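You operate a simulated robot arm through the tools that you are given. There is no shell and no other tool. Be economical: measure what you need, move in short steps, check, and stop when the job is done.

You run a simulated robot arm. Do the job below in one go: nothing can be reset, and whatever is moved stays where it is left.

JOB
Lay the copper ring from the COILS drawer and the multimeter on the green mat, dial on OHM.
Fine: shut the drawer.
Where things are to end (x, y in the base frame): copper ring within 0.06 m of [0.39, -0.4]; multimeter within 0.06 m of [0.39, -0.24].

It is judged by the outcome, as a careful person would: the job done as asked, and still so three seconds after it is handed in. It fails if anything else is knocked over, pushed out of place, dropped, spilled or broken.

ROBOT AND FRAMES
A 7-joint arm with a two-finger parallel gripper on a trunk, on a base that drives. Base frame: it is fixed to the floor where the robot stands at the start and does not move with it; the origin is under the middle of the robot, x ahead of it, y to its left, z up; the surface under the hand at the start is at about z = 0.8. Readings come in m, rad, newtons and seconds.
With the tool pointing down near the work surface it reaches from about 0.34 to 0.74 m from the robot's upright axis, wherever it stands. Its first joint turns from -2.496 to 2.496 rad. Places, roughly: bottom right small drawer [0.8, -0.1, 0.8]; green mat on the workbench [0.4, -0.3, 0.8]; hold key [0.4, 0.5, 0.8]; lamp arm [0.7, 0.4, 1.1]; lamp switch [0.7, 0.5, 0.8]; mains switch [0.8, 0.4, 1.3]; multimeter dial [0.4, 0.5, 0.8]; output key [0.8, 0.3, 1.3]; voltage knob [0.8, 0.3, 1.3]. Payload 3 kg.
The TCP is the grasp point between the finger pads, 0.03 m short of the fingertips. In the tool frame z runs along the fingers and y along their closing line. Largest opening 0.094 m; finger width 0.028, thickness 0.01; the body of the gripper, 0.05 by 0.096 m, starts 0.055 m behind the TCP.
Orientation is told as [roll, pitch, yaw] about the base's x, y, z axes, in that order, counted from this pose: with the fingers straight down and closing along the base's y, the tool's x points along the base's -x, its y along +y and its z along -z.

CONTROLS
- The arm moves only by the tool apply_moves. Its argument "targets" is a list of rows, each an object (a shift or turn left out is 0, a gripper value left out holds the last) with "claw": the gripper command, from -1 (fully open) to 1 (shut), values between in proportion; "travel": the shift along the base's x, y, z in units of 30 mm (1.0 is 30 mm), a list of three; "angular": the turn, a rotation vector about the base's x, y, z in units of 8 degrees (1.0 is 8 degrees), a list of three. In form: [{"claw": claw, "travel": [tx, ty, tz], "angular": [rx, ry, rz]}, ...]. A call has 1 to 20 rows; each row shifts and turns the commanded pose from where the row before left it. A call with a number of a shift or a turn outside -1 to 1 is refused whole. Each row takes 0.2 s and may step no farther than 0.05 m and 0.15 rad from the row before; otherwise, or with a gripper value out of range, the whole call is refused. A pose out of reach is approached as far as the arm can. The call stops where the force on the tool passes 50 N (or 10 N more than at its start, if that is more) or the arm is blocked; 0.2 s more then pass. The fingers move at their own pace (about 0.045 m/s each) and stop on an object; they squeeze with about 39 N. The grip force told is the motor's: it shows also when the fingers shut on nothing. Time passes only in rows, and 0.2 s behind the last, so rows that do not move let the fingers close. The reply holds the time, the measured pose of the TCP, the force on the tool along the base axes, the opening and the grip force, in the units named above and with some noise, with the torque about the TCP (base axes, N m) and any sound that the robot's microphone picked up, and new pictures: "show" is both (left out), scene, wrist or none.
- Cameras (640 x 400 px; columns grow to the right, rows downward): "scene" is now at [0.0623, 0.1256, 1.6981]; the picture's right is [-0.02, -1.00, 0.00], its down [-0.80, 0.01, -0.60] and it looks along [0.60, -0.01, -0.80] (base axes); focal length 286 px, centre (320, 200). "wrist" rides on the gripper at [0.076, 0.014, -0.102] in the tool frame; the picture's right is [-0.18, 0.98, 0.00], its down [-0.75, -0.14, -0.64] and it looks along [-0.63, -0.12, 0.77] (tool axes); focal length 243 px, centre (320, 200). There is no depth. A picture from a camera that has moved, and an enlarged one, comes with that camera's place and axes in the base frame and with its lens. The place of the scene camera against the robot may be out by one fixed shift of up to 0.025 m in any direction.
- move_column(by): slides the trunk up (or, below 0, down) by that many m; the arm and the scene camera ride with it, the base frame stays. It gives what a move gives, with no picture.
- base_move(legs): drives the robot by 1 to 6 legs, each [ahead, left, turn to the left] in m, m and rad, along the robot's own axes; the way and the turn of a leg run together, so that a leg with both is an arc; at most 1.5 m and 3.142 rad a leg. The arm and the cameras ride along, it lands a little off, and it stops where it bumps. It gives what a move gives, and a new picture of the scene camera.
- pan_tilt(pan, tilt): turns the head with the scene camera to pan (to the left, within 2.496 rad either way) and tilt (down, from -0.506 to 1.204), counted from straight ahead of the robot. It gives what a move gives, and a new picture of the scene camera.
- inspect(camera, box): a new picture of the part [left, top, right, bottom] of that camera's present view, enlarged. No time passes.
- hand_in(): hands the job in; it is judged then, once.

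Go step by step. Nothing tells you exact positions but the pictures and the camera data: compare them with the known pose of the tool, close in by small moves and look again before you grip or let go. The budget is 120 turns and 260 pictures, counting those below and the enlarged ones. Unless the task says otherwise, let go and move clear before handing in, and close with one line.

The tools are called by a JSON object that holds its "fn" and its "kwargs". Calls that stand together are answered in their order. apply_moves: Moves the arm, as the interface text tells. Its arguments: {"type":"object","properties":{"targets":{"type":"array","items":{"type":"object","properties":{"claw":{"type":"number"},"travel":{"type":"array","items":{"type":"number"}},"angular":{"type":"array","items":{"type":"number"}}}}},"show":{"type":"string","enum":["both","scene","wrist","none"]}},"required":["targets"]} The other tools are called the same way: move_column (by) slides the trunk up or down; base_move (legs) drives the base; pan_tilt (pan, tilt) turns the head that bears the scene camera; inspect (camera, box) takes an enlarged picture of a part of a camera's view; hand_in () hands the job in.

At the start:

```text
time_s: 0.0
tool_pos: [0.5526, -0.0764, 1.1708]
tool_rot: [0.0, 0.001, 0.0]
ft_force: [0.2, -0.3, -0.1]
torque: [0.0, 0.01, 0.0]
gripper_width: 0.0939
grip_force: 0.1
trunk travel left (down, up): [-0.15, 0.24]
robot x, y, heading: [0.0029, 0.0012, -0.003]
head pan, tilt: [-0.017, 0.92]
```

scene: 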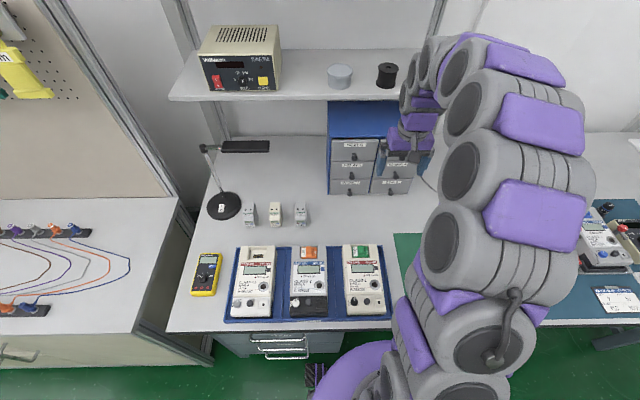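
wrist: 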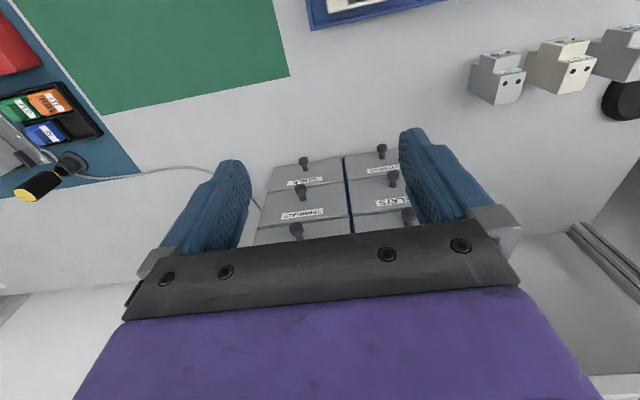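

The drawer cabinet is straight ahead and the yellow multimeter is to the left. I'll enlarge both to read the labels and the dial.

{"fn": "inspect", "kwargs": {"camera": "scene", "box": [310, 90, 450, 210]}}

{"fn": "inspect", "kwargs": {"camera": "scene", "box": [180, 240, 240, 310]}}

{"fn": "inspect", "kwargs": {"camera": "wrist", "box": [230, 130, 450, 250]}}

```text
3.33 times, centred on (380, 150) of scene
camera zoom: at [0.0623, 0.1256, 1.6981], right [-0.02, -1.0, 0.0], down [-0.8, 0.01, -0.6], along [0.6, -0.01, -0.8], focal length 953 px, centre (120, 367)
```

zoom: 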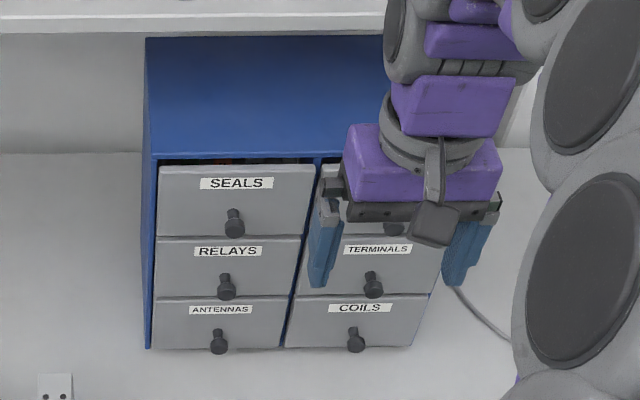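

```text
5.71 times, centred on (210, 275) of scene
camera zoom: at [0.0623, 0.1256, 1.6981], right [-0.02, -1.0, 0.0], down [-0.8, 0.01, -0.6], along [0.6, -0.01, -0.8], focal length 1633 px, centre (949, -229)
```

zoom: 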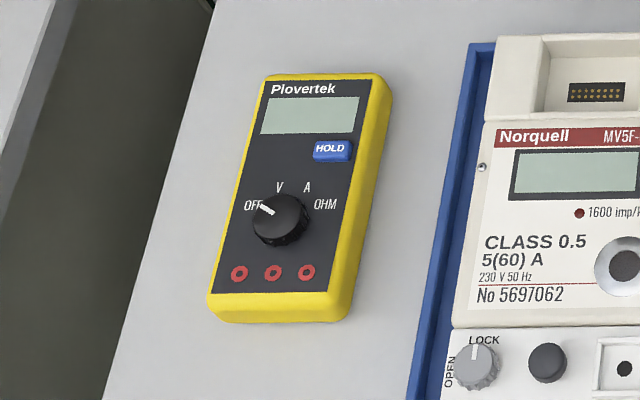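

```text
2.91 times, centred on (340, 190) of wrist
camera zoom: at [0.4757, -0.0624, 1.2736], right [0.18, 0.98, 0.0], down [0.75, -0.14, 0.64], along [0.63, -0.12, -0.77], focal length 706 px, centre (262, 229)
```

zoom: 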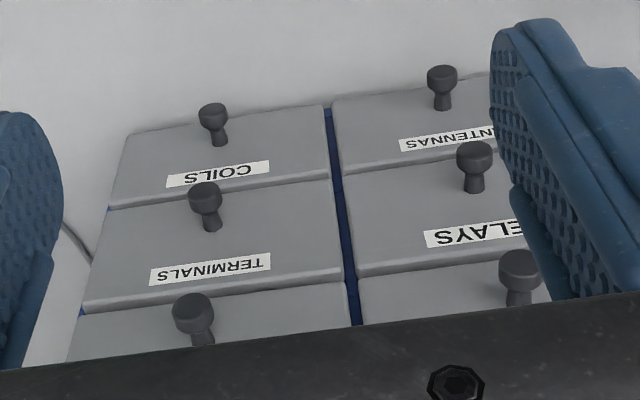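

The COILS drawer is bottom right, with its knob at about (0.74, -0.15, 0.83). I'll lower the arm in front of it, tilting the fingers forward about 30° so the wrist camera sees the drawer face.

{"fn": "apply_moves", "kwargs": {"targets": [{"claw": -1, "travel": [0, -0.4, -0.9], "angular": [0, -0.5, 0]}, {"travel": [0, -0.4, -0.9], "angular": [0, -0.5, 0]}, {"travel": [0, -0.4, -0.9], "angular": [0, -0.5, 0]}, {"travel": [0, -0.4, -0.9], "angular": [0, -0.5, 0]}, {"travel": [0, -0.4, -0.9], "angular": [0, -0.5, 0]}, {"travel": [0, -0.4, -0.9], "angular": [0, -0.5, 0]}, {"travel": [0, 0, -0.5], "angular": [0, -0.75, 0]}]}}

```text
time_s: 1.6
tool_pos: [0.549, -0.1511, 0.9942]
tool_rot: [-0.001, -0.526, 0.0]
ft_force: [-0.2, 0.5, 1.0]
torque: [-0.05, 0.02, -0.04]
gripper_width: 0.0942
grip_force: 0.0
trunk travel left (down, up): [-0.15, 0.24]
robot x, y, heading: [-0.0019, -0.0011, 0.003]
head pan, tilt: [-0.017, 0.92]
camera scene: at [0.062, 0.1238, 1.6982], right [-0.02, -1.0, 0.0], down [-0.8, 0.01, -0.6], along [0.6, -0.01, -0.8], focal length 286 px, centre (320, 200)
camera wrist: at [0.4322, -0.1362, 1.0452], right [0.16, 0.98, 0.09], down [0.33, -0.14, 0.93], along [0.93, -0.12, -0.35], focal length 243 px, centre (320, 200)
```

scene: 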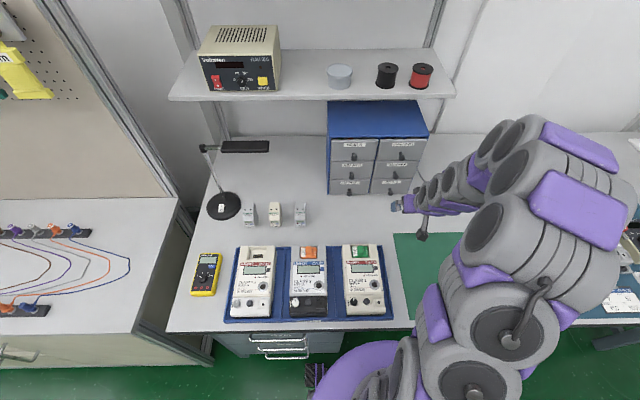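
wrist: 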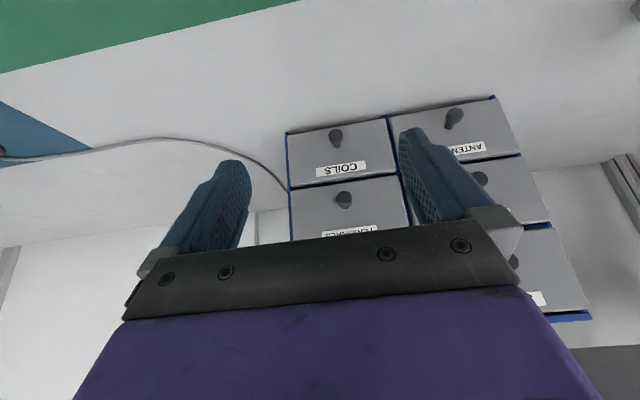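

Triangulating puts the COILS knob tip at about (0.708, -0.141, 0.858) and the drawer face near x ≈ 0.735. I'll move closer with a little more tilt.

{"fn": "apply_moves", "kwargs": {"targets": [{"travel": [0.6, 0.1, -0.8], "angular": [0, -0.4, 0]}, {"travel": [0.6, 0.1, -0.8], "angular": [0, -0.4, 0]}, {"travel": [0.6, 0.1, -0.8], "angular": [0, -0.4, 0]}, {"travel": [0.6, 0, -0.7], "angular": [0, 0, 0]}], "show": "wrist"}}

```text
time_s: 2.6
tool_pos: [0.6223, -0.1387, 0.9022]
tool_rot: [0.002, -0.691, 0.0]
ft_force: [-0.3, 0.5, -0.3]
torque: [-0.01, 0.01, 0.01]
gripper_width: 0.094
grip_force: 0.0
trunk travel left (down, up): [-0.15, 0.24]
robot x, y, heading: [-0.0014, 0.0, 0.002]
head pan, tilt: [-0.017, 0.92]
camera wrist: at [0.4978, -0.1243, 0.9321], right [0.14, 0.98, 0.12], down [0.17, -0.14, 0.97], along [0.97, -0.12, -0.19], focal length 243 px, centre (320, 200)
```

wrist: 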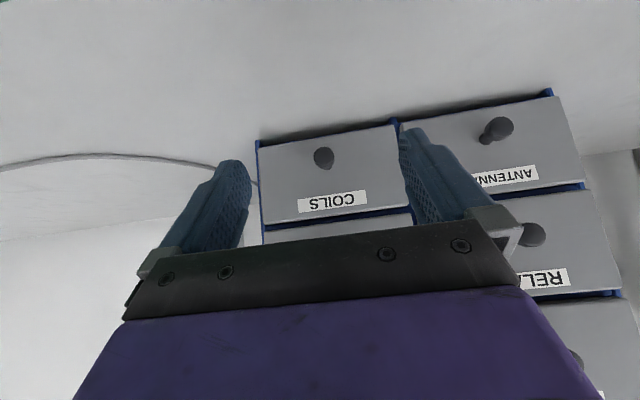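

The knob is confirmed at about (0.712, -0.142, 0.851). I'll straddle it with the open fingers.

{"fn": "apply_moves", "kwargs": {"targets": [{"travel": [0.7, -0.05, -0.5]}, {"travel": [0.7, -0.05, -0.5]}, {"travel": [0.7, 0, -0.4]}, {"travel": [0.5, 0, -0.2]}, {}]}}

```text
time_s: 3.8
tool_pos: [0.7002, -0.1418, 0.8525]
tool_rot: [0.0, -0.691, 0.001]
ft_force: [-0.5, -0.3, 0.0]
torque: [0.03, 0.0, 0.02]
gripper_width: 0.094
grip_force: 0.1
trunk travel left (down, up): [-0.15, 0.24]
robot x, y, heading: [0.0008, -0.0053, 0.002]
head pan, tilt: [-0.017, 0.92]
camera scene: at [0.0632, 0.1248, 1.6981], right [-0.02, -1.0, 0.0], down [-0.8, 0.01, -0.6], along [0.6, -0.01, -0.8], focal length 286 px, centre (320, 200)
camera wrist: at [0.5756, -0.1275, 0.8839], right [0.14, 0.98, 0.12], down [0.17, -0.14, 0.97], along [0.98, -0.12, -0.19], focal length 243 px, centre (320, 200)
```

scene: 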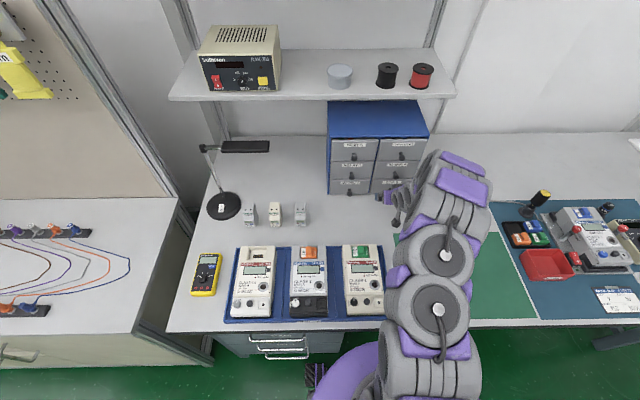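
wrist: 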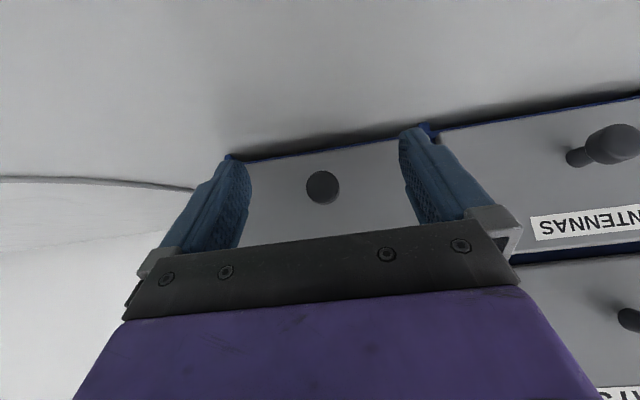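

The knob is centred between the fingers. I'll go 8 mm further in and close on it.

{"fn": "apply_moves", "kwargs": {"targets": [{"travel": [0.3, 0, -0.05]}, {"claw": 1}, {"claw": 1}, {"claw": 1}, {"claw": 1}, {"claw": 1}, {"claw": 1}], "show": "wrist"}}

```text
time_s: 5.4
tool_pos: [0.7092, -0.1412, 0.8518]
tool_rot: [0.001, -0.691, 0.0]
ft_force: [0.3, 2.3, -1.3]
torque: [-0.03, -0.06, -0.28]
gripper_width: 0.0197
grip_force: 44.9
trunk travel left (down, up): [-0.15, 0.24]
robot x, y, heading: [0.0024, -0.0022, -0.002]
head pan, tilt: [-0.017, 0.92]
camera wrist: at [0.5846, -0.1277, 0.8824], right [0.14, 0.98, 0.12], down [0.17, -0.14, 0.97], along [0.97, -0.12, -0.19], focal length 243 px, centre (320, 200)
```

wrist: 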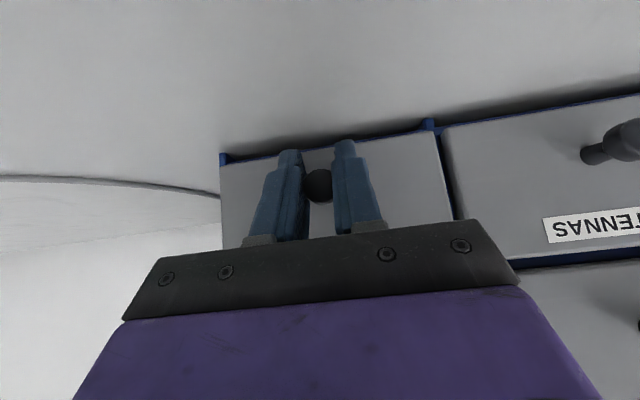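

The knob is gripped. I'll pull the drawer straight out about 0.1 m and look.

{"fn": "apply_moves", "kwargs": {"targets": [{"travel": [-0.5, 0, 0]}, {"travel": [-0.5, 0, 0]}, {"travel": [-0.5, 0, 0]}, {"travel": [-0.5, 0, 0]}, {"travel": [-0.5, 0, 0]}, {"travel": [-0.5, 0, 0]}, {"travel": [-0.5, 0, 0]}, {}]}}

```text
time_s: 7.2
tool_pos: [0.6045, -0.1422, 0.8525]
tool_rot: [-0.001, -0.692, 0.003]
ft_force: [0.9, 8.6, 6.2]
torque: [0.13, 0.61, -0.35]
gripper_width: 0.0196
grip_force: 44.6
trunk travel left (down, up): [-0.15, 0.24]
robot x, y, heading: [-0.0008, 0.0035, -0.003]
head pan, tilt: [-0.017, 0.92]
camera scene: at [0.0618, 0.1279, 1.698], right [-0.02, -1.0, 0.0], down [-0.8, 0.01, -0.6], along [0.6, -0.01, -0.8], focal length 286 px, centre (320, 200)
camera wrist: at [0.4797, -0.1277, 0.8822], right [0.14, 0.98, 0.12], down [0.17, -0.14, 0.98], along [0.98, -0.12, -0.19], focal length 243 px, centre (320, 200)
```

scene: 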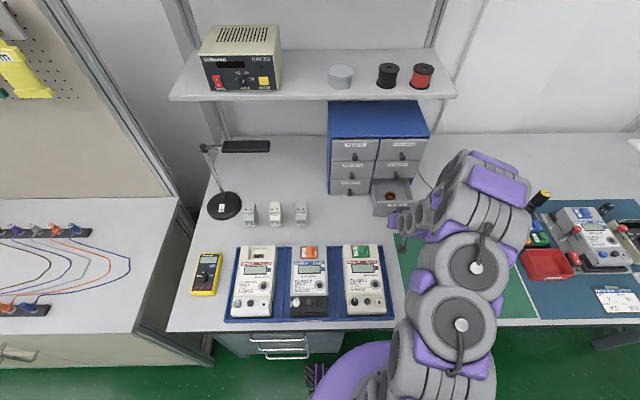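
wrist: 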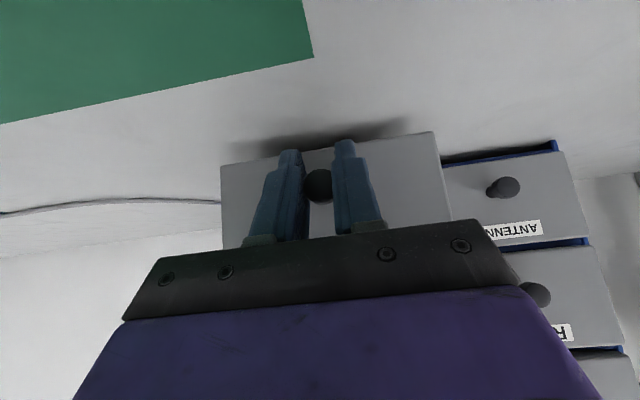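

{"fn": "inspect", "kwargs": {"camera": "scene", "box": [350, 160, 430, 230]}}

```text
5.71 times, centred on (390, 195) of scene
camera zoom: at [0.0618, 0.1279, 1.698], right [-0.02, -1.0, 0.0], down [-0.8, 0.01, -0.6], along [0.6, -0.01, -0.8], focal length 1633 px, centre (-80, 229)
```

zoom: 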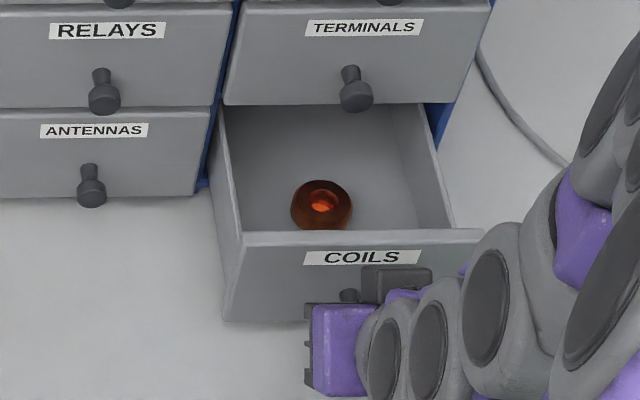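

The copper ring is inside, about 0.08 m behind the drawer front. I'll pull another 0.045 m to get clear of the knob above.

{"fn": "apply_moves", "kwargs": {"targets": [{"travel": [-0.5, 0, 0]}, {"travel": [-0.5, 0, 0]}, {"travel": [-0.5, 0, 0]}, {}], "show": "none"}}

{"fn": "inspect", "kwargs": {"camera": "scene", "box": [350, 160, 430, 230]}}

```text
time_s: 8.2
tool_pos: [0.5586, -0.1417, 0.8515]
tool_rot: [-0.002, -0.692, 0.001]
ft_force: [3.9, 7.3, -2.0]
torque: [-0.19, 0.04, -0.09]
gripper_width: 0.0197
grip_force: 45.4
trunk travel left (down, up): [-0.15, 0.24]
robot x, y, heading: [-0.0007, 0.0044, -0.004]
head pan, tilt: [-0.017, 0.92]
```

```text
5.71 times, centred on (390, 195) of scene
camera zoom: at [0.0632, 0.1267, 1.6979], right [-0.02, -1.0, 0.0], down [-0.8, 0.01, -0.6], along [0.6, -0.01, -0.8], focal length 1633 px, centre (-80, 229)
```

zoom: 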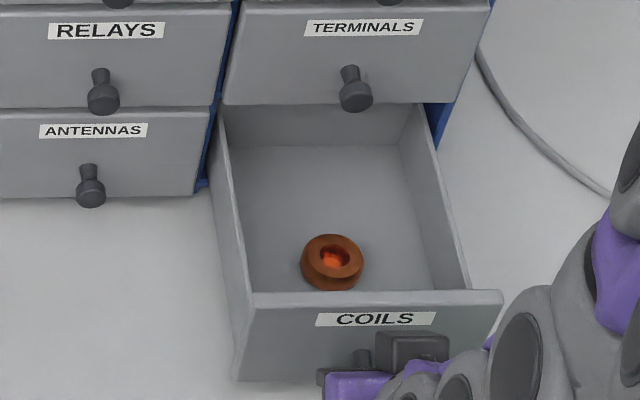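

The drawer is out far enough. I'll let go of the knob, back away, and come over the ring with the tool vertical.

{"fn": "apply_moves", "kwargs": {"targets": [{"claw": -0.3}, {"claw": -0.3}, {"claw": -0.3}, {"travel": [-0.7, 0, 0.5]}, {"travel": [-0.7, 0, 0.9]}, {"travel": [0, 0, 1]}, {"travel": [0, 0, 1], "angular": [0, 0.9, 0]}, {"travel": [0, 0, 1], "angular": [0, 1, 0]}, {"travel": [0.6, 0, 0.5], "angular": [0, 1, 0]}, {"travel": [0.8, 0, 0], "angular": [0, 1, 0]}, {"travel": [0.8, 0, 0], "angular": [0, 1, 0]}, {"travel": [0.8, 0, 0]}, {}]}}

```text
time_s: 11.0
tool_pos: [0.607, -0.1438, 0.9987]
tool_rot: [0.003, -0.005, 0.0]
ft_force: [-0.7, 0.4, 1.1]
torque: [0.02, -0.02, -0.02]
gripper_width: 0.0609
grip_force: 0.1
trunk travel left (down, up): [-0.15, 0.24]
robot x, y, heading: [0.0008, 0.0036, -0.002]
head pan, tilt: [-0.017, 0.92]
camera scene: at [0.0631, 0.1247, 1.6981], right [-0.02, -1.0, 0.0], down [-0.8, 0.01, -0.6], along [0.6, -0.01, -0.8], focal length 286 px, centre (320, 200)
camera wrist: at [0.5304, -0.1304, 1.1014], right [0.18, 0.98, 0.0], down [0.75, -0.14, 0.65], along [0.64, -0.12, -0.76], focal length 243 px, centre (320, 200)
```

scene: 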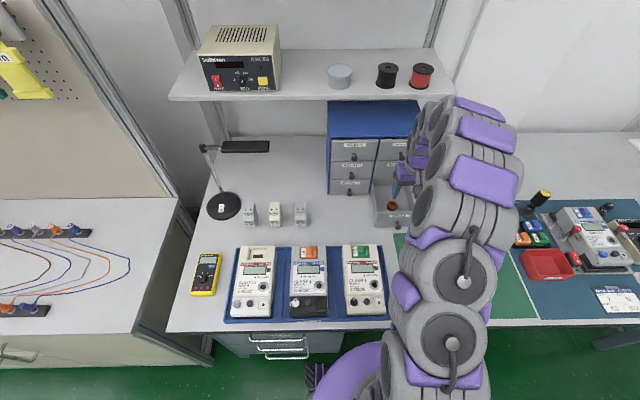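
wrist: 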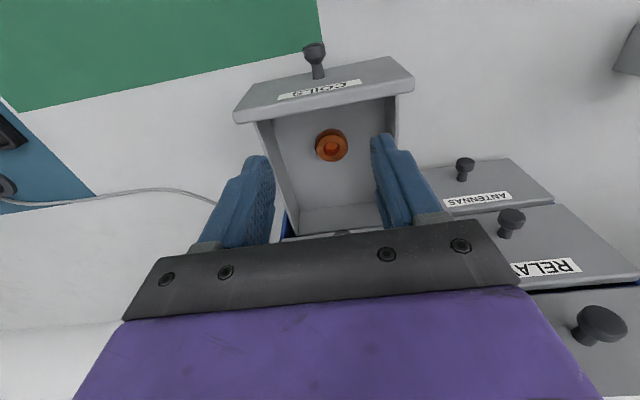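

The ring is at about (0.679, -0.144), roughly 41 mm across. I'll tilt 10° so the wrist stays clear of the upper knobs, and hover above it.

{"fn": "apply_moves", "kwargs": {"targets": [{"claw": -0.5, "travel": [0.6, 0, -0.5], "angular": [0, -0.6, 0]}, {"travel": [0.6, 0, -0.5], "angular": [0, -0.65, 0]}, {"travel": [0.6, 0, -0.6]}, {"travel": [0.4, 0, -0.6]}, {}]}}

```text
time_s: 12.2
tool_pos: [0.6728, -0.1441, 0.9329]
tool_rot: [0.0, -0.183, -0.001]
ft_force: [0.0, -0.7, 0.4]
torque: [0.0, -0.02, -0.01]
gripper_width: 0.0704
grip_force: 0.1
trunk travel left (down, up): [-0.15, 0.24]
robot x, y, heading: [0.0005, 0.0014, 0.003]
head pan, tilt: [-0.017, 0.92]
camera scene: at [0.0633, 0.1249, 1.6981], right [-0.02, -1.0, 0.0], down [-0.8, 0.01, -0.6], along [0.6, -0.01, -0.8], focal length 286 px, centre (320, 200)
camera wrist: at [0.579, -0.1302, 1.021], right [0.18, 0.98, 0.03], down [0.62, -0.14, 0.77], along [0.76, -0.12, -0.64], focal length 243 px, centre (320, 200)
```

scene: 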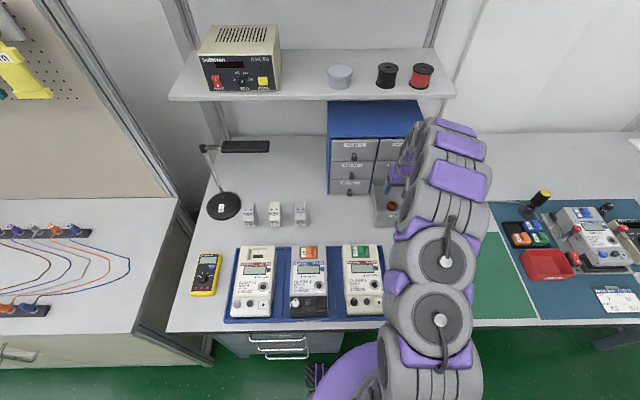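
wrist: 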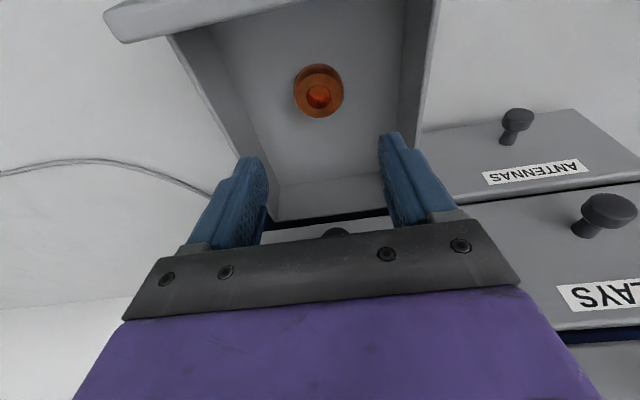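

The ring reads at (0.676, -0.142), right under the fingers. I'll descend and check just above.

{"fn": "apply_moves", "kwargs": {"targets": [{"travel": [0, 0.03, -0.8]}, {"travel": [0, 0, -0.8]}, {"travel": [0, 0, -0.6]}, {}], "show": "wrist"}}

{"fn": "inspect", "kwargs": {"camera": "scene", "box": [350, 140, 450, 230]}}

```text
time_s: 13.2
tool_pos: [0.6721, -0.1422, 0.8675]
tool_rot: [0.001, -0.181, 0.001]
ft_force: [0.0, 0.3, 1.3]
torque: [-0.03, -0.01, -0.02]
gripper_width: 0.0705
grip_force: 0.0
trunk travel left (down, up): [-0.15, 0.24]
robot x, y, heading: [-0.0037, 0.0026, 0.005]
head pan, tilt: [-0.017, 0.92]
camera wrist: at [0.5786, -0.1283, 0.9543], right [0.18, 0.98, 0.03], down [0.62, -0.14, 0.77], along [0.76, -0.12, -0.64], focal length 243 px, centre (320, 200)
```

wrist: 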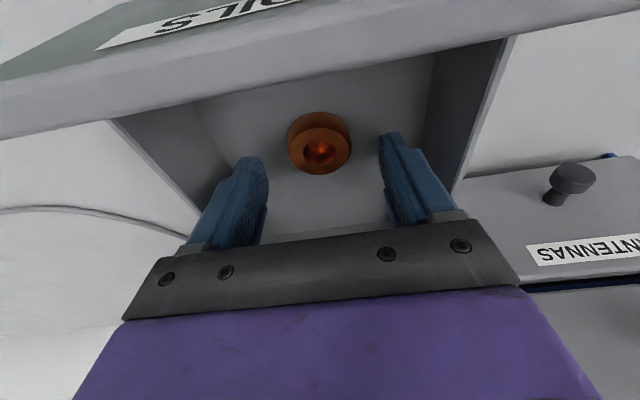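

```text
4.44 times, centred on (400, 185) of scene
camera zoom: at [0.0636, 0.1249, 1.6981], right [-0.02, -1.0, 0.0], down [-0.8, 0.01, -0.6], along [0.6, -0.01, -0.8], focal length 1270 px, centre (-36, 267)
```

zoom: 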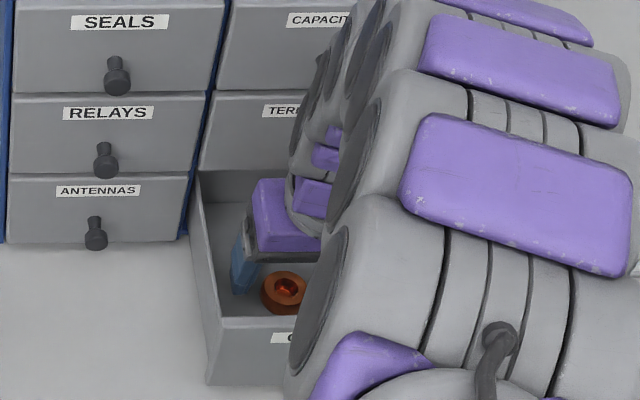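

Aligned. I'll descend another 20 mm and close gently around the ring.

{"fn": "apply_moves", "kwargs": {"targets": [{"travel": [0.05, 0, -0.35]}, {"travel": [0.05, 0, -0.3]}, {}, {"claw": 0.5}, {"claw": 0.5}, {"claw": 0.5}, {"claw": 0.5}], "show": "wrist"}}

```text
time_s: 14.0
tool_pos: [0.6801, -0.1363, 0.8544]
tool_rot: [-0.003, -0.198, -0.001]
ft_force: [-1.5, 15.7, 31.5]
torque: [1.47, 0.27, -0.14]
gripper_width: 0.059
grip_force: 8.4
trunk travel left (down, up): [-0.15, 0.24]
robot x, y, heading: [-0.0011, 0.0012, -0.002]
head pan, tilt: [-0.017, 0.92]
stopped in row 4: the force on the tool passed its limit at 53 N (the readings are from after the stop); the commanded pose is now the measured one
camera wrist: at [0.5853, -0.1235, 0.9413], right [0.18, 0.98, 0.03], down [0.61, -0.14, 0.78], along [0.77, -0.12, -0.63], focal length 243 px, centre (320, 200)
```

wrist: 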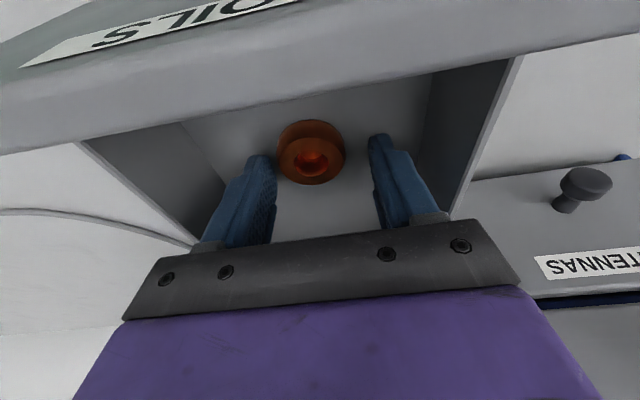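

The fingertips touched the drawer floor, which is at about z 0.823, a bit higher than I assumed. I'll lift slightly, correct x and y, and look again.

{"fn": "apply_moves", "kwargs": {"targets": [{"claw": -0.5, "travel": [0, 0, 0.4]}, {"travel": [-0.4, -0.16, 0.1]}, {}], "show": "wrist"}}

{"fn": "inspect", "kwargs": {"camera": "scene", "box": [350, 140, 450, 230]}}

```text
time_s: 14.8
tool_pos: [0.6683, -0.147, 0.8674]
tool_rot: [-0.002, -0.19, 0.0]
ft_force: [-0.7, -0.5, -0.1]
torque: [0.01, 0.01, -0.01]
gripper_width: 0.0706
grip_force: 0.1
trunk travel left (down, up): [-0.15, 0.24]
robot x, y, heading: [0.0012, 0.0022, 0.001]
head pan, tilt: [-0.017, 0.92]
camera wrist: at [0.5737, -0.1328, 0.9535], right [0.18, 0.98, 0.03], down [0.62, -0.14, 0.77], along [0.76, -0.12, -0.63], focal length 243 px, centre (320, 200)
```

wrist: 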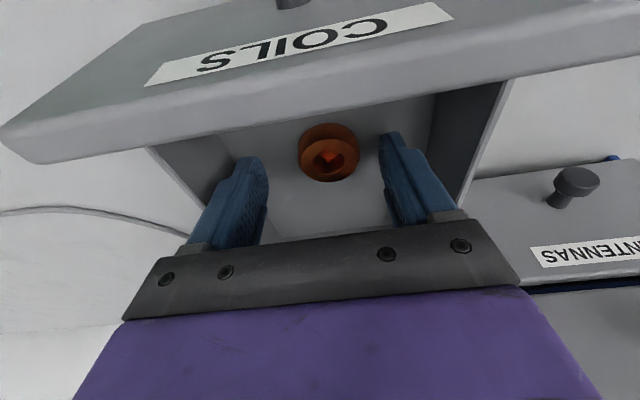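

```text
4.44 times, centred on (400, 185) of scene
camera zoom: at [0.064, 0.1261, 1.698], right [-0.02, -1.0, 0.0], down [-0.8, 0.01, -0.6], along [0.6, -0.01, -0.8], focal length 1270 px, centre (-36, 267)
```

zoom: 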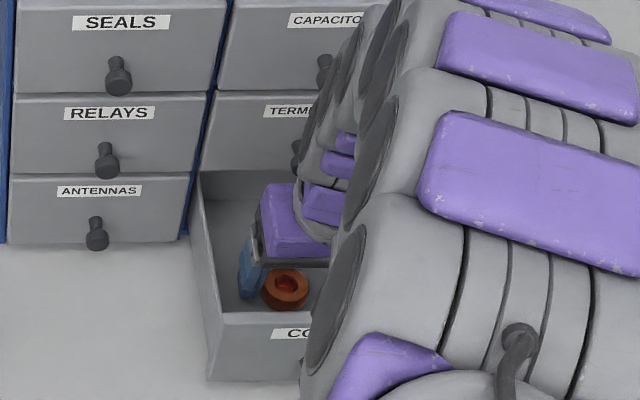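

The ring is at (0.672, -0.1415). I'll shift y by +5 mm, go down about 9 mm and close.

{"fn": "apply_moves", "kwargs": {"targets": [{"travel": [-0.05, 0.18, 0]}, {"travel": [0, 0, -0.28]}, {}], "show": "wrist"}}

```text
time_s: 15.6
tool_pos: [0.6666, -0.1424, 0.8583]
tool_rot: [-0.001, -0.194, 0.0]
ft_force: [-0.3, 0.2, 0.2]
torque: [0.03, 0.01, -0.01]
gripper_width: 0.0705
grip_force: 0.0
trunk travel left (down, up): [-0.15, 0.24]
robot x, y, heading: [-0.0013, -0.0023, -0.001]
head pan, tilt: [-0.017, 0.92]
camera wrist: at [0.5721, -0.1285, 0.9448], right [0.18, 0.98, 0.03], down [0.62, -0.14, 0.77], along [0.77, -0.12, -0.63], focal length 243 px, centre (320, 200)
```

wrist: 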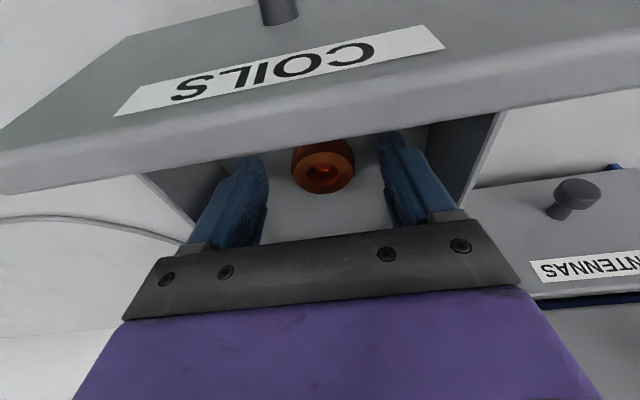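

No contact, and the ring sits between the fingers, so I'll close.

{"fn": "apply_moves", "kwargs": {"targets": [{"claw": 0.2}, {"claw": 0.4}, {"claw": 0.6}, {"claw": 0.6}, {"claw": 0.6}], "show": "wrist"}}

```text
time_s: 16.8
tool_pos: [0.6663, -0.1423, 0.858]
tool_rot: [-0.001, -0.19, -0.001]
ft_force: [-0.6, 0.7, 0.7]
torque: [-0.01, -0.02, 0.0]
gripper_width: 0.0382
grip_force: 38.9
trunk travel left (down, up): [-0.15, 0.24]
robot x, y, heading: [0.0023, -0.0042, 0.002]
head pan, tilt: [-0.017, 0.92]
camera wrist: at [0.5721, -0.1284, 0.9447], right [0.18, 0.98, 0.03], down [0.62, -0.14, 0.77], along [0.77, -0.12, -0.63], focal length 243 px, centre (320, 200)
```

wrist: 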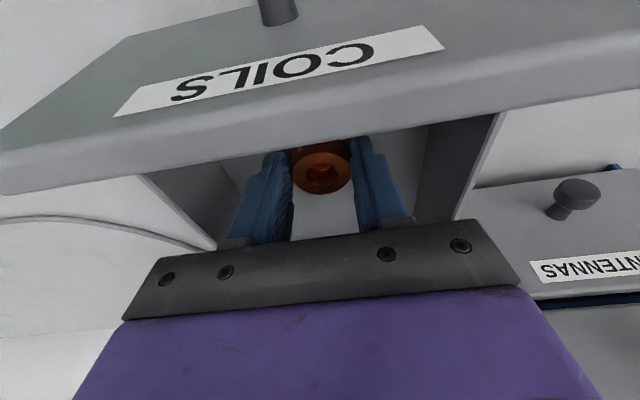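

The ring is gripped, with the fingers 38 mm apart. I'll lift straight up.

{"fn": "apply_moves", "kwargs": {"targets": [{"travel": [0, 0, 0.5]}, {"travel": [0, 0, 0.8]}, {"travel": [0, 0, 0.9]}, {"travel": [0, 0, 0.9]}, {"travel": [-0.5, 0, 0.9]}, {"travel": [-0.8, 0, 0.6], "angular": [0, 0.65, 0]}, {"travel": [-0.8, -0.3, 0], "angular": [0, 0.7, 0]}, {}]}}

```text
time_s: 18.6
tool_pos: [0.6041, -0.1502, 0.9959]
tool_rot: [-0.002, -0.001, 0.0]
ft_force: [-0.2, -0.6, -0.7]
torque: [-0.02, -0.01, 0.0]
gripper_width: 0.0382
grip_force: 39.1
trunk travel left (down, up): [-0.15, 0.24]
robot x, y, heading: [0.0006, -0.0048, 0.004]
head pan, tilt: [-0.017, 0.92]
camera scene: at [0.0633, 0.1247, 1.6981], right [-0.02, -1.0, 0.0], down [-0.8, 0.01, -0.6], along [0.6, -0.01, -0.8], focal length 286 px, centre (320, 200)
camera wrist: at [0.5267, -0.1367, 1.0982], right [0.18, 0.98, 0.0], down [0.75, -0.14, 0.64], along [0.63, -0.12, -0.77], focal length 243 px, centre (320, 200)
```

scene: 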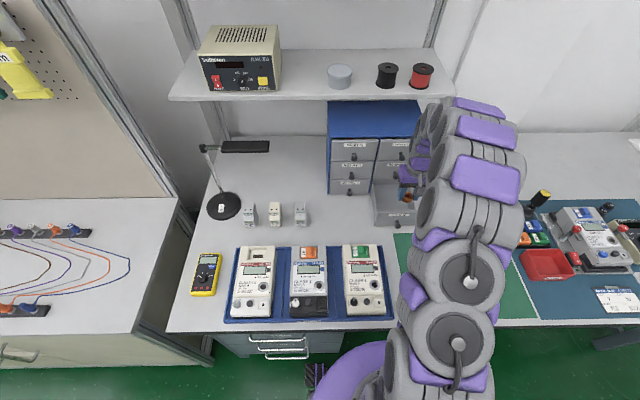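
wrist: 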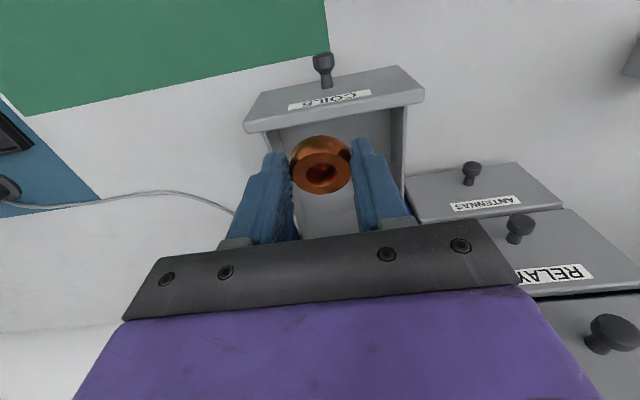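

The ring is held. I'll carry it to above (0.39, -0.40) on the mat.

{"fn": "apply_moves", "kwargs": {"targets": [{"travel": [-0.71, -0.83, 0]}, {"travel": [-0.71, -0.83, 0]}, {"travel": [-0.71, -0.83, 0]}, {"travel": [-0.71, -0.83, 0]}, {"travel": [-0.71, -0.83, 0]}, {"travel": [-0.71, -0.83, 0]}, {"travel": [-0.71, -0.83, -0.5]}, {"travel": [-0.71, -0.83, -0.7]}, {"travel": [-0.71, -0.83, -0.7]}, {"travel": [-0.71, -0.83, -0.7]}, {}]}}

```text
time_s: 21.0
tool_pos: [0.3928, -0.3999, 0.9162]
tool_rot: [-0.001, -0.001, 0.001]
ft_force: [-0.8, 0.7, -0.5]
torque: [0.02, 0.02, 0.02]
gripper_width: 0.0383
grip_force: 39.1
trunk travel left (down, up): [-0.15, 0.24]
robot x, y, heading: [-0.0015, -0.0009, 0.002]
head pan, tilt: [-0.017, 0.92]
camera scene: at [0.0618, 0.1209, 1.6985], right [-0.02, -1.0, 0.0], down [-0.8, 0.02, -0.6], along [0.6, -0.01, -0.8], focal length 286 px, centre (320, 200)
camera wrist: at [0.3149, -0.3866, 1.0192], right [0.18, 0.98, 0.0], down [0.75, -0.14, 0.64], along [0.63, -0.12, -0.77], focal length 243 px, centre (320, 200)
```

scene: 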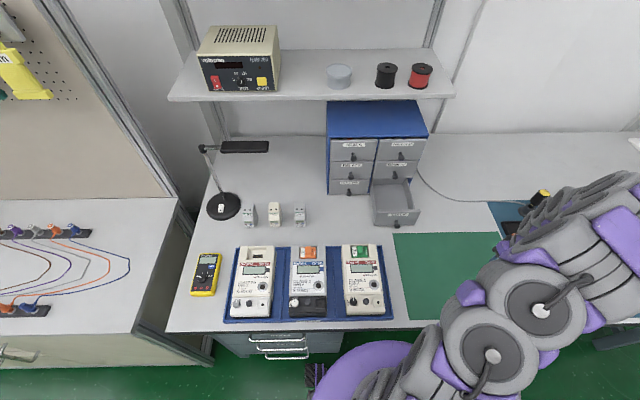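
wrist: 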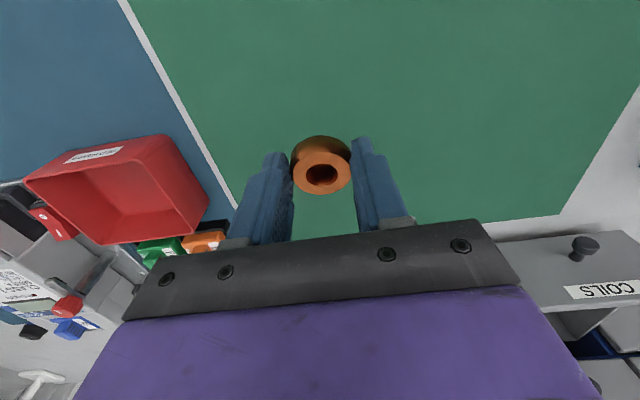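

Over the mat. I'll lower to just above the surface, then creep down.

{"fn": "apply_moves", "kwargs": {"targets": [{"travel": [0, 0, -0.8]}, {"travel": [0, 0, -0.8]}, {"travel": [0, 0, -0.6]}, {}], "show": "none"}}

{"fn": "apply_moves", "kwargs": {"targets": [{"travel": [0, 0, -0.1]}, {"travel": [0, 0, -0.1]}, {}], "show": "wrist"}}

```text
time_s: 22.0
tool_pos: [0.3903, -0.4012, 0.85]
tool_rot: [0.002, -0.003, -0.002]
ft_force: [0.3, 0.3, -0.4]
torque: [-0.01, -0.01, -0.01]
gripper_width: 0.038
grip_force: 39.1
trunk travel left (down, up): [-0.15, 0.24]
robot x, y, heading: [0.0005, -0.0027, -0.002]
head pan, tilt: [-0.017, 0.92]
```

```text
time_s: 22.8
tool_pos: [0.3919, -0.4, 0.8443]
tool_rot: [-0.001, -0.002, 0.001]
ft_force: [-0.5, -0.2, -0.8]
torque: [0.03, 0.0, -0.02]
gripper_width: 0.038
grip_force: 39.2
trunk travel left (down, up): [-0.15, 0.24]
robot x, y, heading: [0.0021, -0.0002, -0.001]
head pan, tilt: [-0.017, 0.92]
camera wrist: at [0.3142, -0.3862, 0.9475], right [0.18, 0.98, 0.0], down [0.75, -0.14, 0.64], along [0.63, -0.12, -0.77], focal length 243 px, centre (320, 200)
```

wrist: 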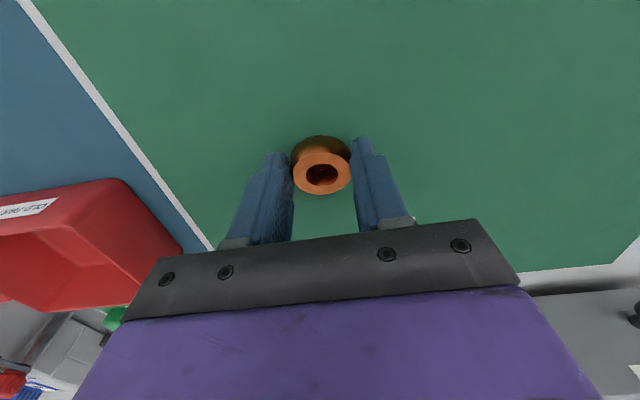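

{"fn": "apply_moves", "kwargs": {"targets": [{"travel": [0, 0, -0.1]}, {"travel": [0, 0, -0.1]}, {}], "show": "none"}}

```text
time_s: 23.6
tool_pos: [0.3904, -0.3991, 0.84]
tool_rot: [-0.002, -0.004, -0.001]
ft_force: [-0.9, -0.1, 14.5]
torque: [0.1, -0.32, 0.05]
gripper_width: 0.0384
grip_force: 39.0
trunk travel left (down, up): [-0.15, 0.24]
robot x, y, heading: [-0.0026, 0.0019, -0.001]
head pan, tilt: [-0.017, 0.92]
```

The ring is in contact with the mat at 14 N upward. I'll ease up 1 mm, let go and lift.

{"fn": "apply_moves", "kwargs": {"targets": [{"travel": [0, 0, 0.05], "claw": 0.05}, {"claw": -0.2}, {"claw": -0.4}, {"claw": -0.5}, {"travel": [0, 0, 0.5]}, {"travel": [0, 0, 0.9]}, {"travel": [0, 0, 0.9]}, {"travel": [0, 0, 0.9]}, {}], "show": "wrist"}}

```text
time_s: 25.6
tool_pos: [0.3909, -0.4005, 0.9371]
tool_rot: [0.002, -0.002, -0.001]
ft_force: [0.1, 0.2, -0.6]
torque: [0.01, 0.0, -0.01]
gripper_width: 0.0706
grip_force: 0.0
trunk travel left (down, up): [-0.15, 0.24]
robot x, y, heading: [-0.0006, -0.0014, 0.0]
head pan, tilt: [-0.017, 0.92]
camera wrist: at [0.3145, -0.3863, 1.0403], right [0.18, 0.98, 0.0], down [0.75, -0.14, 0.64], along [0.63, -0.12, -0.77], focal length 243 px, centre (320, 200)
```

wrist: 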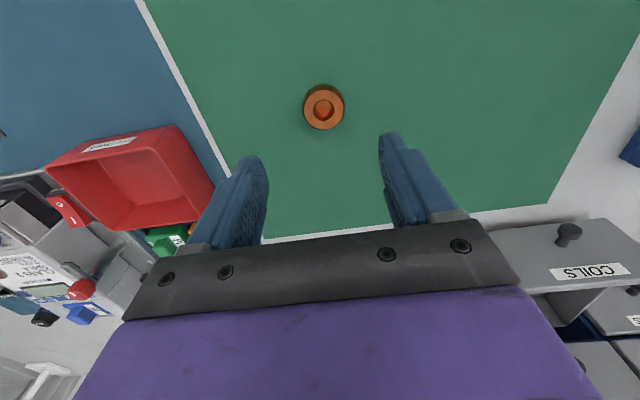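

The ring rests on the mat as wanted. Now I'll return to the COILS knob, at about (0.567, -0.143, 0.851), to shut the drawer.

{"fn": "apply_moves", "kwargs": {"targets": [{"claw": -0.3, "travel": [0.3, 0.86, 0.1]}, {"travel": [0.3, 0.86, 0.1]}, {"travel": [0.3, 0.86, 0.1]}, {"travel": [0.3, 0.86, 0.1], "angular": [0, -0.7, 0]}, {"travel": [0.3, 0.86, 0.1], "angular": [0, -0.7, 0]}, {"travel": [0.3, 0.86, 0.1], "angular": [0, -0.7, 0]}, {"travel": [0.3, 0.86, 0.1], "angular": [0, -0.7, 0]}, {"travel": [0.3, 0.86, 0.1], "angular": [0, -0.7, 0]}, {"travel": [0.3, 0.86, 0.1], "angular": [0, -0.7, 0]}, {"travel": [0.3, 0.86, 0.1], "angular": [0, -0.75, 0]}, {"travel": [0.3, 0, -0.7]}, {"travel": [0, 0, -0.8]}, {}], "show": "wrist"}}

```text
time_s: 28.4
tool_pos: [0.4899, -0.1495, 0.9219]
tool_rot: [-0.001, -0.695, 0.0]
ft_force: [0.1, -0.1, -0.1]
torque: [0.02, 0.04, 0.0]
gripper_width: 0.0615
grip_force: 0.1
out of reach, approached as far as the arm can: row 10
trunk travel left (down, up): [-0.15, 0.24]
robot x, y, heading: [-0.0016, -0.0007, -0.0]
head pan, tilt: [-0.017, 0.92]
camera wrist: at [0.364, -0.1362, 0.9526], right [0.14, 0.98, 0.12], down [0.17, -0.14, 0.98], along [0.98, -0.12, -0.19], focal length 243 px, centre (320, 200)
```

wrist: 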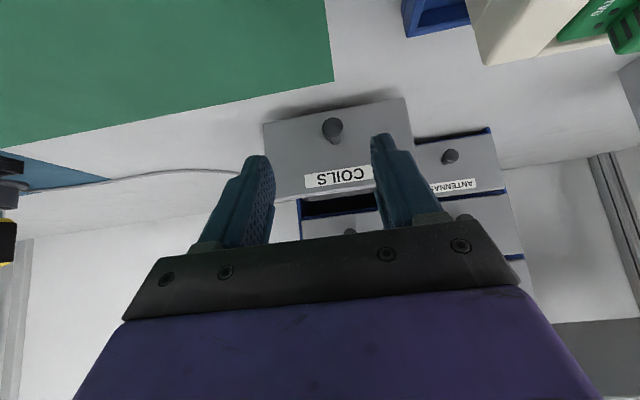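

The knob reads (0.567, -0.143, 0.852). I'll straddle and grip it again.

{"fn": "apply_moves", "kwargs": {"targets": [{"travel": [0.3, 0.2, -0.8]}, {"travel": [0.6, 0, -0.8]}, {"travel": [0.7, 0, -0.5]}, {"travel": [0.8, 0, -0.15]}, {}], "show": "wrist"}}

```text
time_s: 29.6
tool_pos: [0.5597, -0.1458, 0.8541]
tool_rot: [0.001, -0.694, -0.001]
ft_force: [-0.9, 0.6, -0.3]
torque: [0.01, 0.0, 0.0]
gripper_width: 0.061
grip_force: 0.1
trunk travel left (down, up): [-0.15, 0.24]
robot x, y, heading: [0.0033, 0.001, 0.003]
head pan, tilt: [-0.017, 0.92]
camera wrist: at [0.4352, -0.1315, 0.8848], right [0.14, 0.98, 0.12], down [0.17, -0.14, 0.98], along [0.98, -0.12, -0.19], focal length 243 px, centre (320, 200)
```

wrist: 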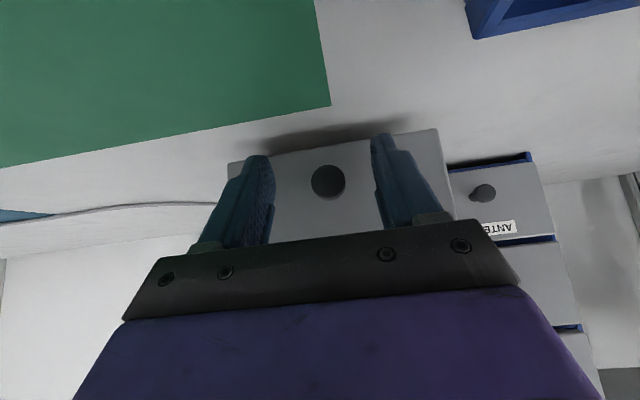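

Nearly centred. I'll nudge +3 mm in y and +4 mm in x, then close.

{"fn": "apply_moves", "kwargs": {"targets": [{"travel": [0.15, 0.1, -0.05]}, {"claw": 1}, {"claw": 1}, {"claw": 1}, {"claw": 1}, {}], "show": "wrist"}}

```text
time_s: 31.0
tool_pos: [0.5628, -0.1413, 0.8522]
tool_rot: [-0.003, -0.693, 0.001]
ft_force: [-0.4, 1.1, -0.3]
torque: [0.01, -0.14, 0.42]
gripper_width: 0.0197
grip_force: 45.1
trunk travel left (down, up): [-0.15, 0.24]
robot x, y, heading: [0.0003, -0.0047, -0.002]
head pan, tilt: [-0.017, 0.92]
camera wrist: at [0.439, -0.1276, 0.8834], right [0.14, 0.98, 0.12], down [0.17, -0.14, 0.98], along [0.98, -0.12, -0.19], focal length 243 px, centre (320, 200)
```

wrist: 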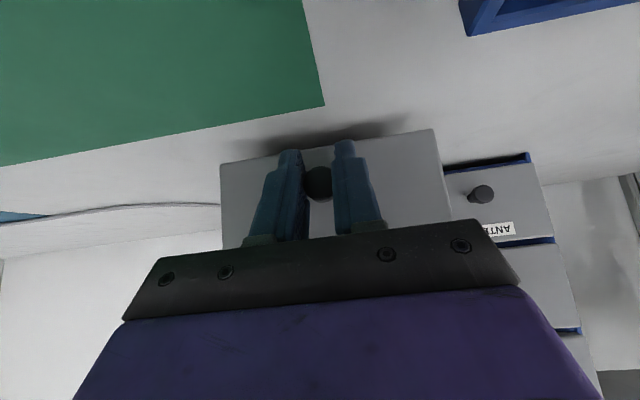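

Gripped. I'll push it back in by about 0.145 m.

{"fn": "apply_moves", "kwargs": {"targets": [{"travel": [0.5, 0, 0]}, {"travel": [0.5, 0, 0]}, {"travel": [0.5, 0, 0]}, {"travel": [0.5, 0, 0]}, {"travel": [0.5, 0, 0]}, {"travel": [0.5, 0, 0]}, {"travel": [0.5, 0, 0]}, {"travel": [0.5, 0, 0]}, {"travel": [0.4, 0, 0]}, {"travel": [0.3, 0, 0]}, {"travel": [0.15, 0, 0]}, {}], "show": "wrist"}}

```text
time_s: 33.6
tool_pos: [0.709, -0.1409, 0.8533]
tool_rot: [0.0, -0.694, -0.002]
ft_force: [1.1, -5.1, 9.1]
torque: [0.05, -0.67, 0.4]
gripper_width: 0.0195
grip_force: 44.7
trunk travel left (down, up): [-0.15, 0.24]
robot x, y, heading: [0.0, 0.0049, -0.003]
head pan, tilt: [-0.017, 0.92]
camera wrist: at [0.5842, -0.1276, 0.8831], right [0.14, 0.98, 0.12], down [0.17, -0.14, 0.98], along [0.98, -0.12, -0.18], focal length 243 px, centre (320, 200)
```

wrist: 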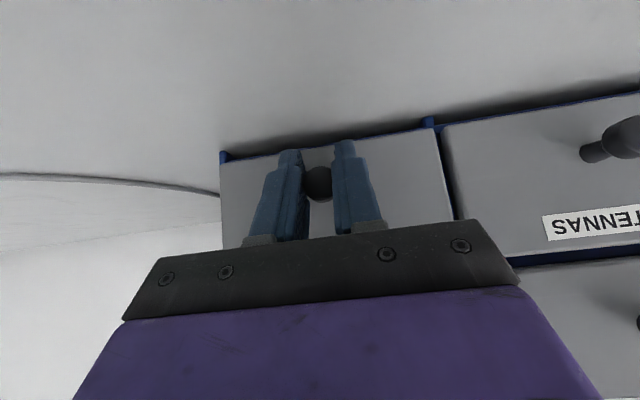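

Near shut. I'll press on a little until it stops.

{"fn": "apply_moves", "kwargs": {"targets": [{"travel": [0.1, 0, 0]}, {"travel": [0.1, 0, 0]}, {"travel": [0.1, 0, 0]}, {}], "show": "none"}}

```text
time_s: 34.5
tool_pos: [0.7112, -0.1414, 0.8518]
tool_rot: [-0.002, -0.686, -0.004]
ft_force: [-24.7, -1.6, 23.4]
torque: [0.22, 0.45, 0.94]
gripper_width: 0.0199
grip_force: 45.2
trunk travel left (down, up): [-0.15, 0.24]
robot x, y, heading: [-0.0026, 0.0011, -0.0]
head pan, tilt: [-0.017, 0.92]
stopped in row 4: the force on the tool passed its limit at 54 N (the readings are from after the stop); the commanded pose is now the measured one
```

The drawer is shut against its stop. I'll let go, back off and lift.

{"fn": "apply_moves", "kwargs": {"targets": [{"claw": -0.3}, {"claw": -0.3}, {"claw": -0.3}, {"travel": [-0.7, 0, 0.4]}, {"travel": [-0.8, 0, 0.6]}, {"travel": [-0.8, 0, 0.9]}, {"travel": [-0.8, 0, 0.9], "angular": [0, 0.7, 0]}, {"travel": [0, 0, 1], "angular": [0, 0.9, 0]}, {"travel": [0, 0, 1], "angular": [0, 0.9, 0]}, {"travel": [0, 0, 1], "angular": [0, 0.9, 0]}, {"travel": [0, 0.5, 1], "angular": [0, 0.9, 0]}, {"travel": [0, 0.9, 0.5], "angular": [0, 0.65, 0]}, {}]}}

{"fn": "inspect", "kwargs": {"camera": "scene", "box": [310, 90, 450, 210]}}

```text
time_s: 37.4
tool_pos: [0.6225, -0.0961, 1.0668]
tool_rot: [-0.003, 0.008, -0.001]
ft_force: [1.0, -0.5, -0.1]
torque: [-0.05, 0.01, 0.03]
gripper_width: 0.0614
grip_force: 0.1
trunk travel left (down, up): [-0.15, 0.24]
robot x, y, heading: [0.0003, 0.0002, -0.001]
head pan, tilt: [-0.017, 0.92]
camera scene: at [0.0623, 0.1284, 1.6978], right [-0.02, -1.0, 0.0], down [-0.8, 0.01, -0.6], along [0.6, -0.01, -0.8], focal length 286 px, centre (320, 200)
camera wrist: at [0.5467, -0.0819, 1.1707], right [0.19, 0.98, -0.01], down [0.76, -0.14, 0.64], along [0.62, -0.12, -0.77], focal length 243 px, centre (320, 200)
```

scene: 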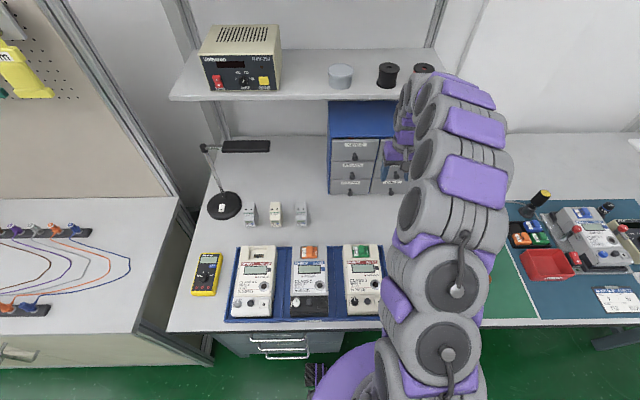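
wrist: 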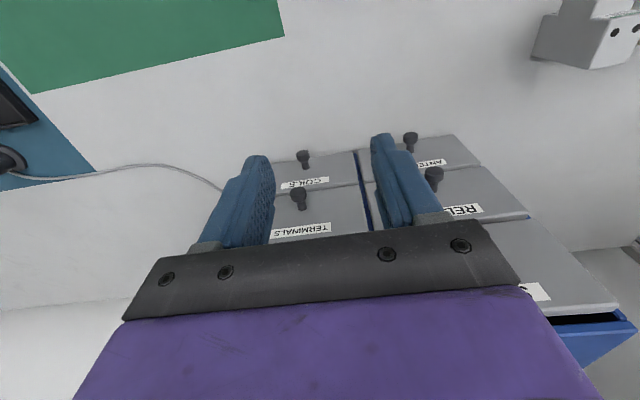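

```text
3.33 times, centred on (380, 150) of scene
camera zoom: at [0.0623, 0.1284, 1.6978], right [-0.02, -1.0, 0.0], down [-0.8, 0.01, -0.6], along [0.6, -0.01, -0.8], focal length 953 px, centre (120, 367)
```

zoom: 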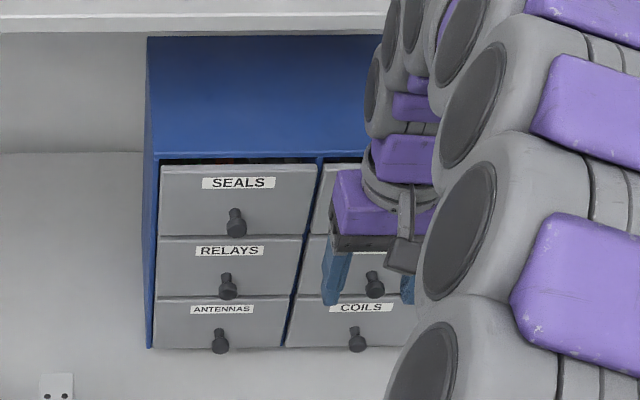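

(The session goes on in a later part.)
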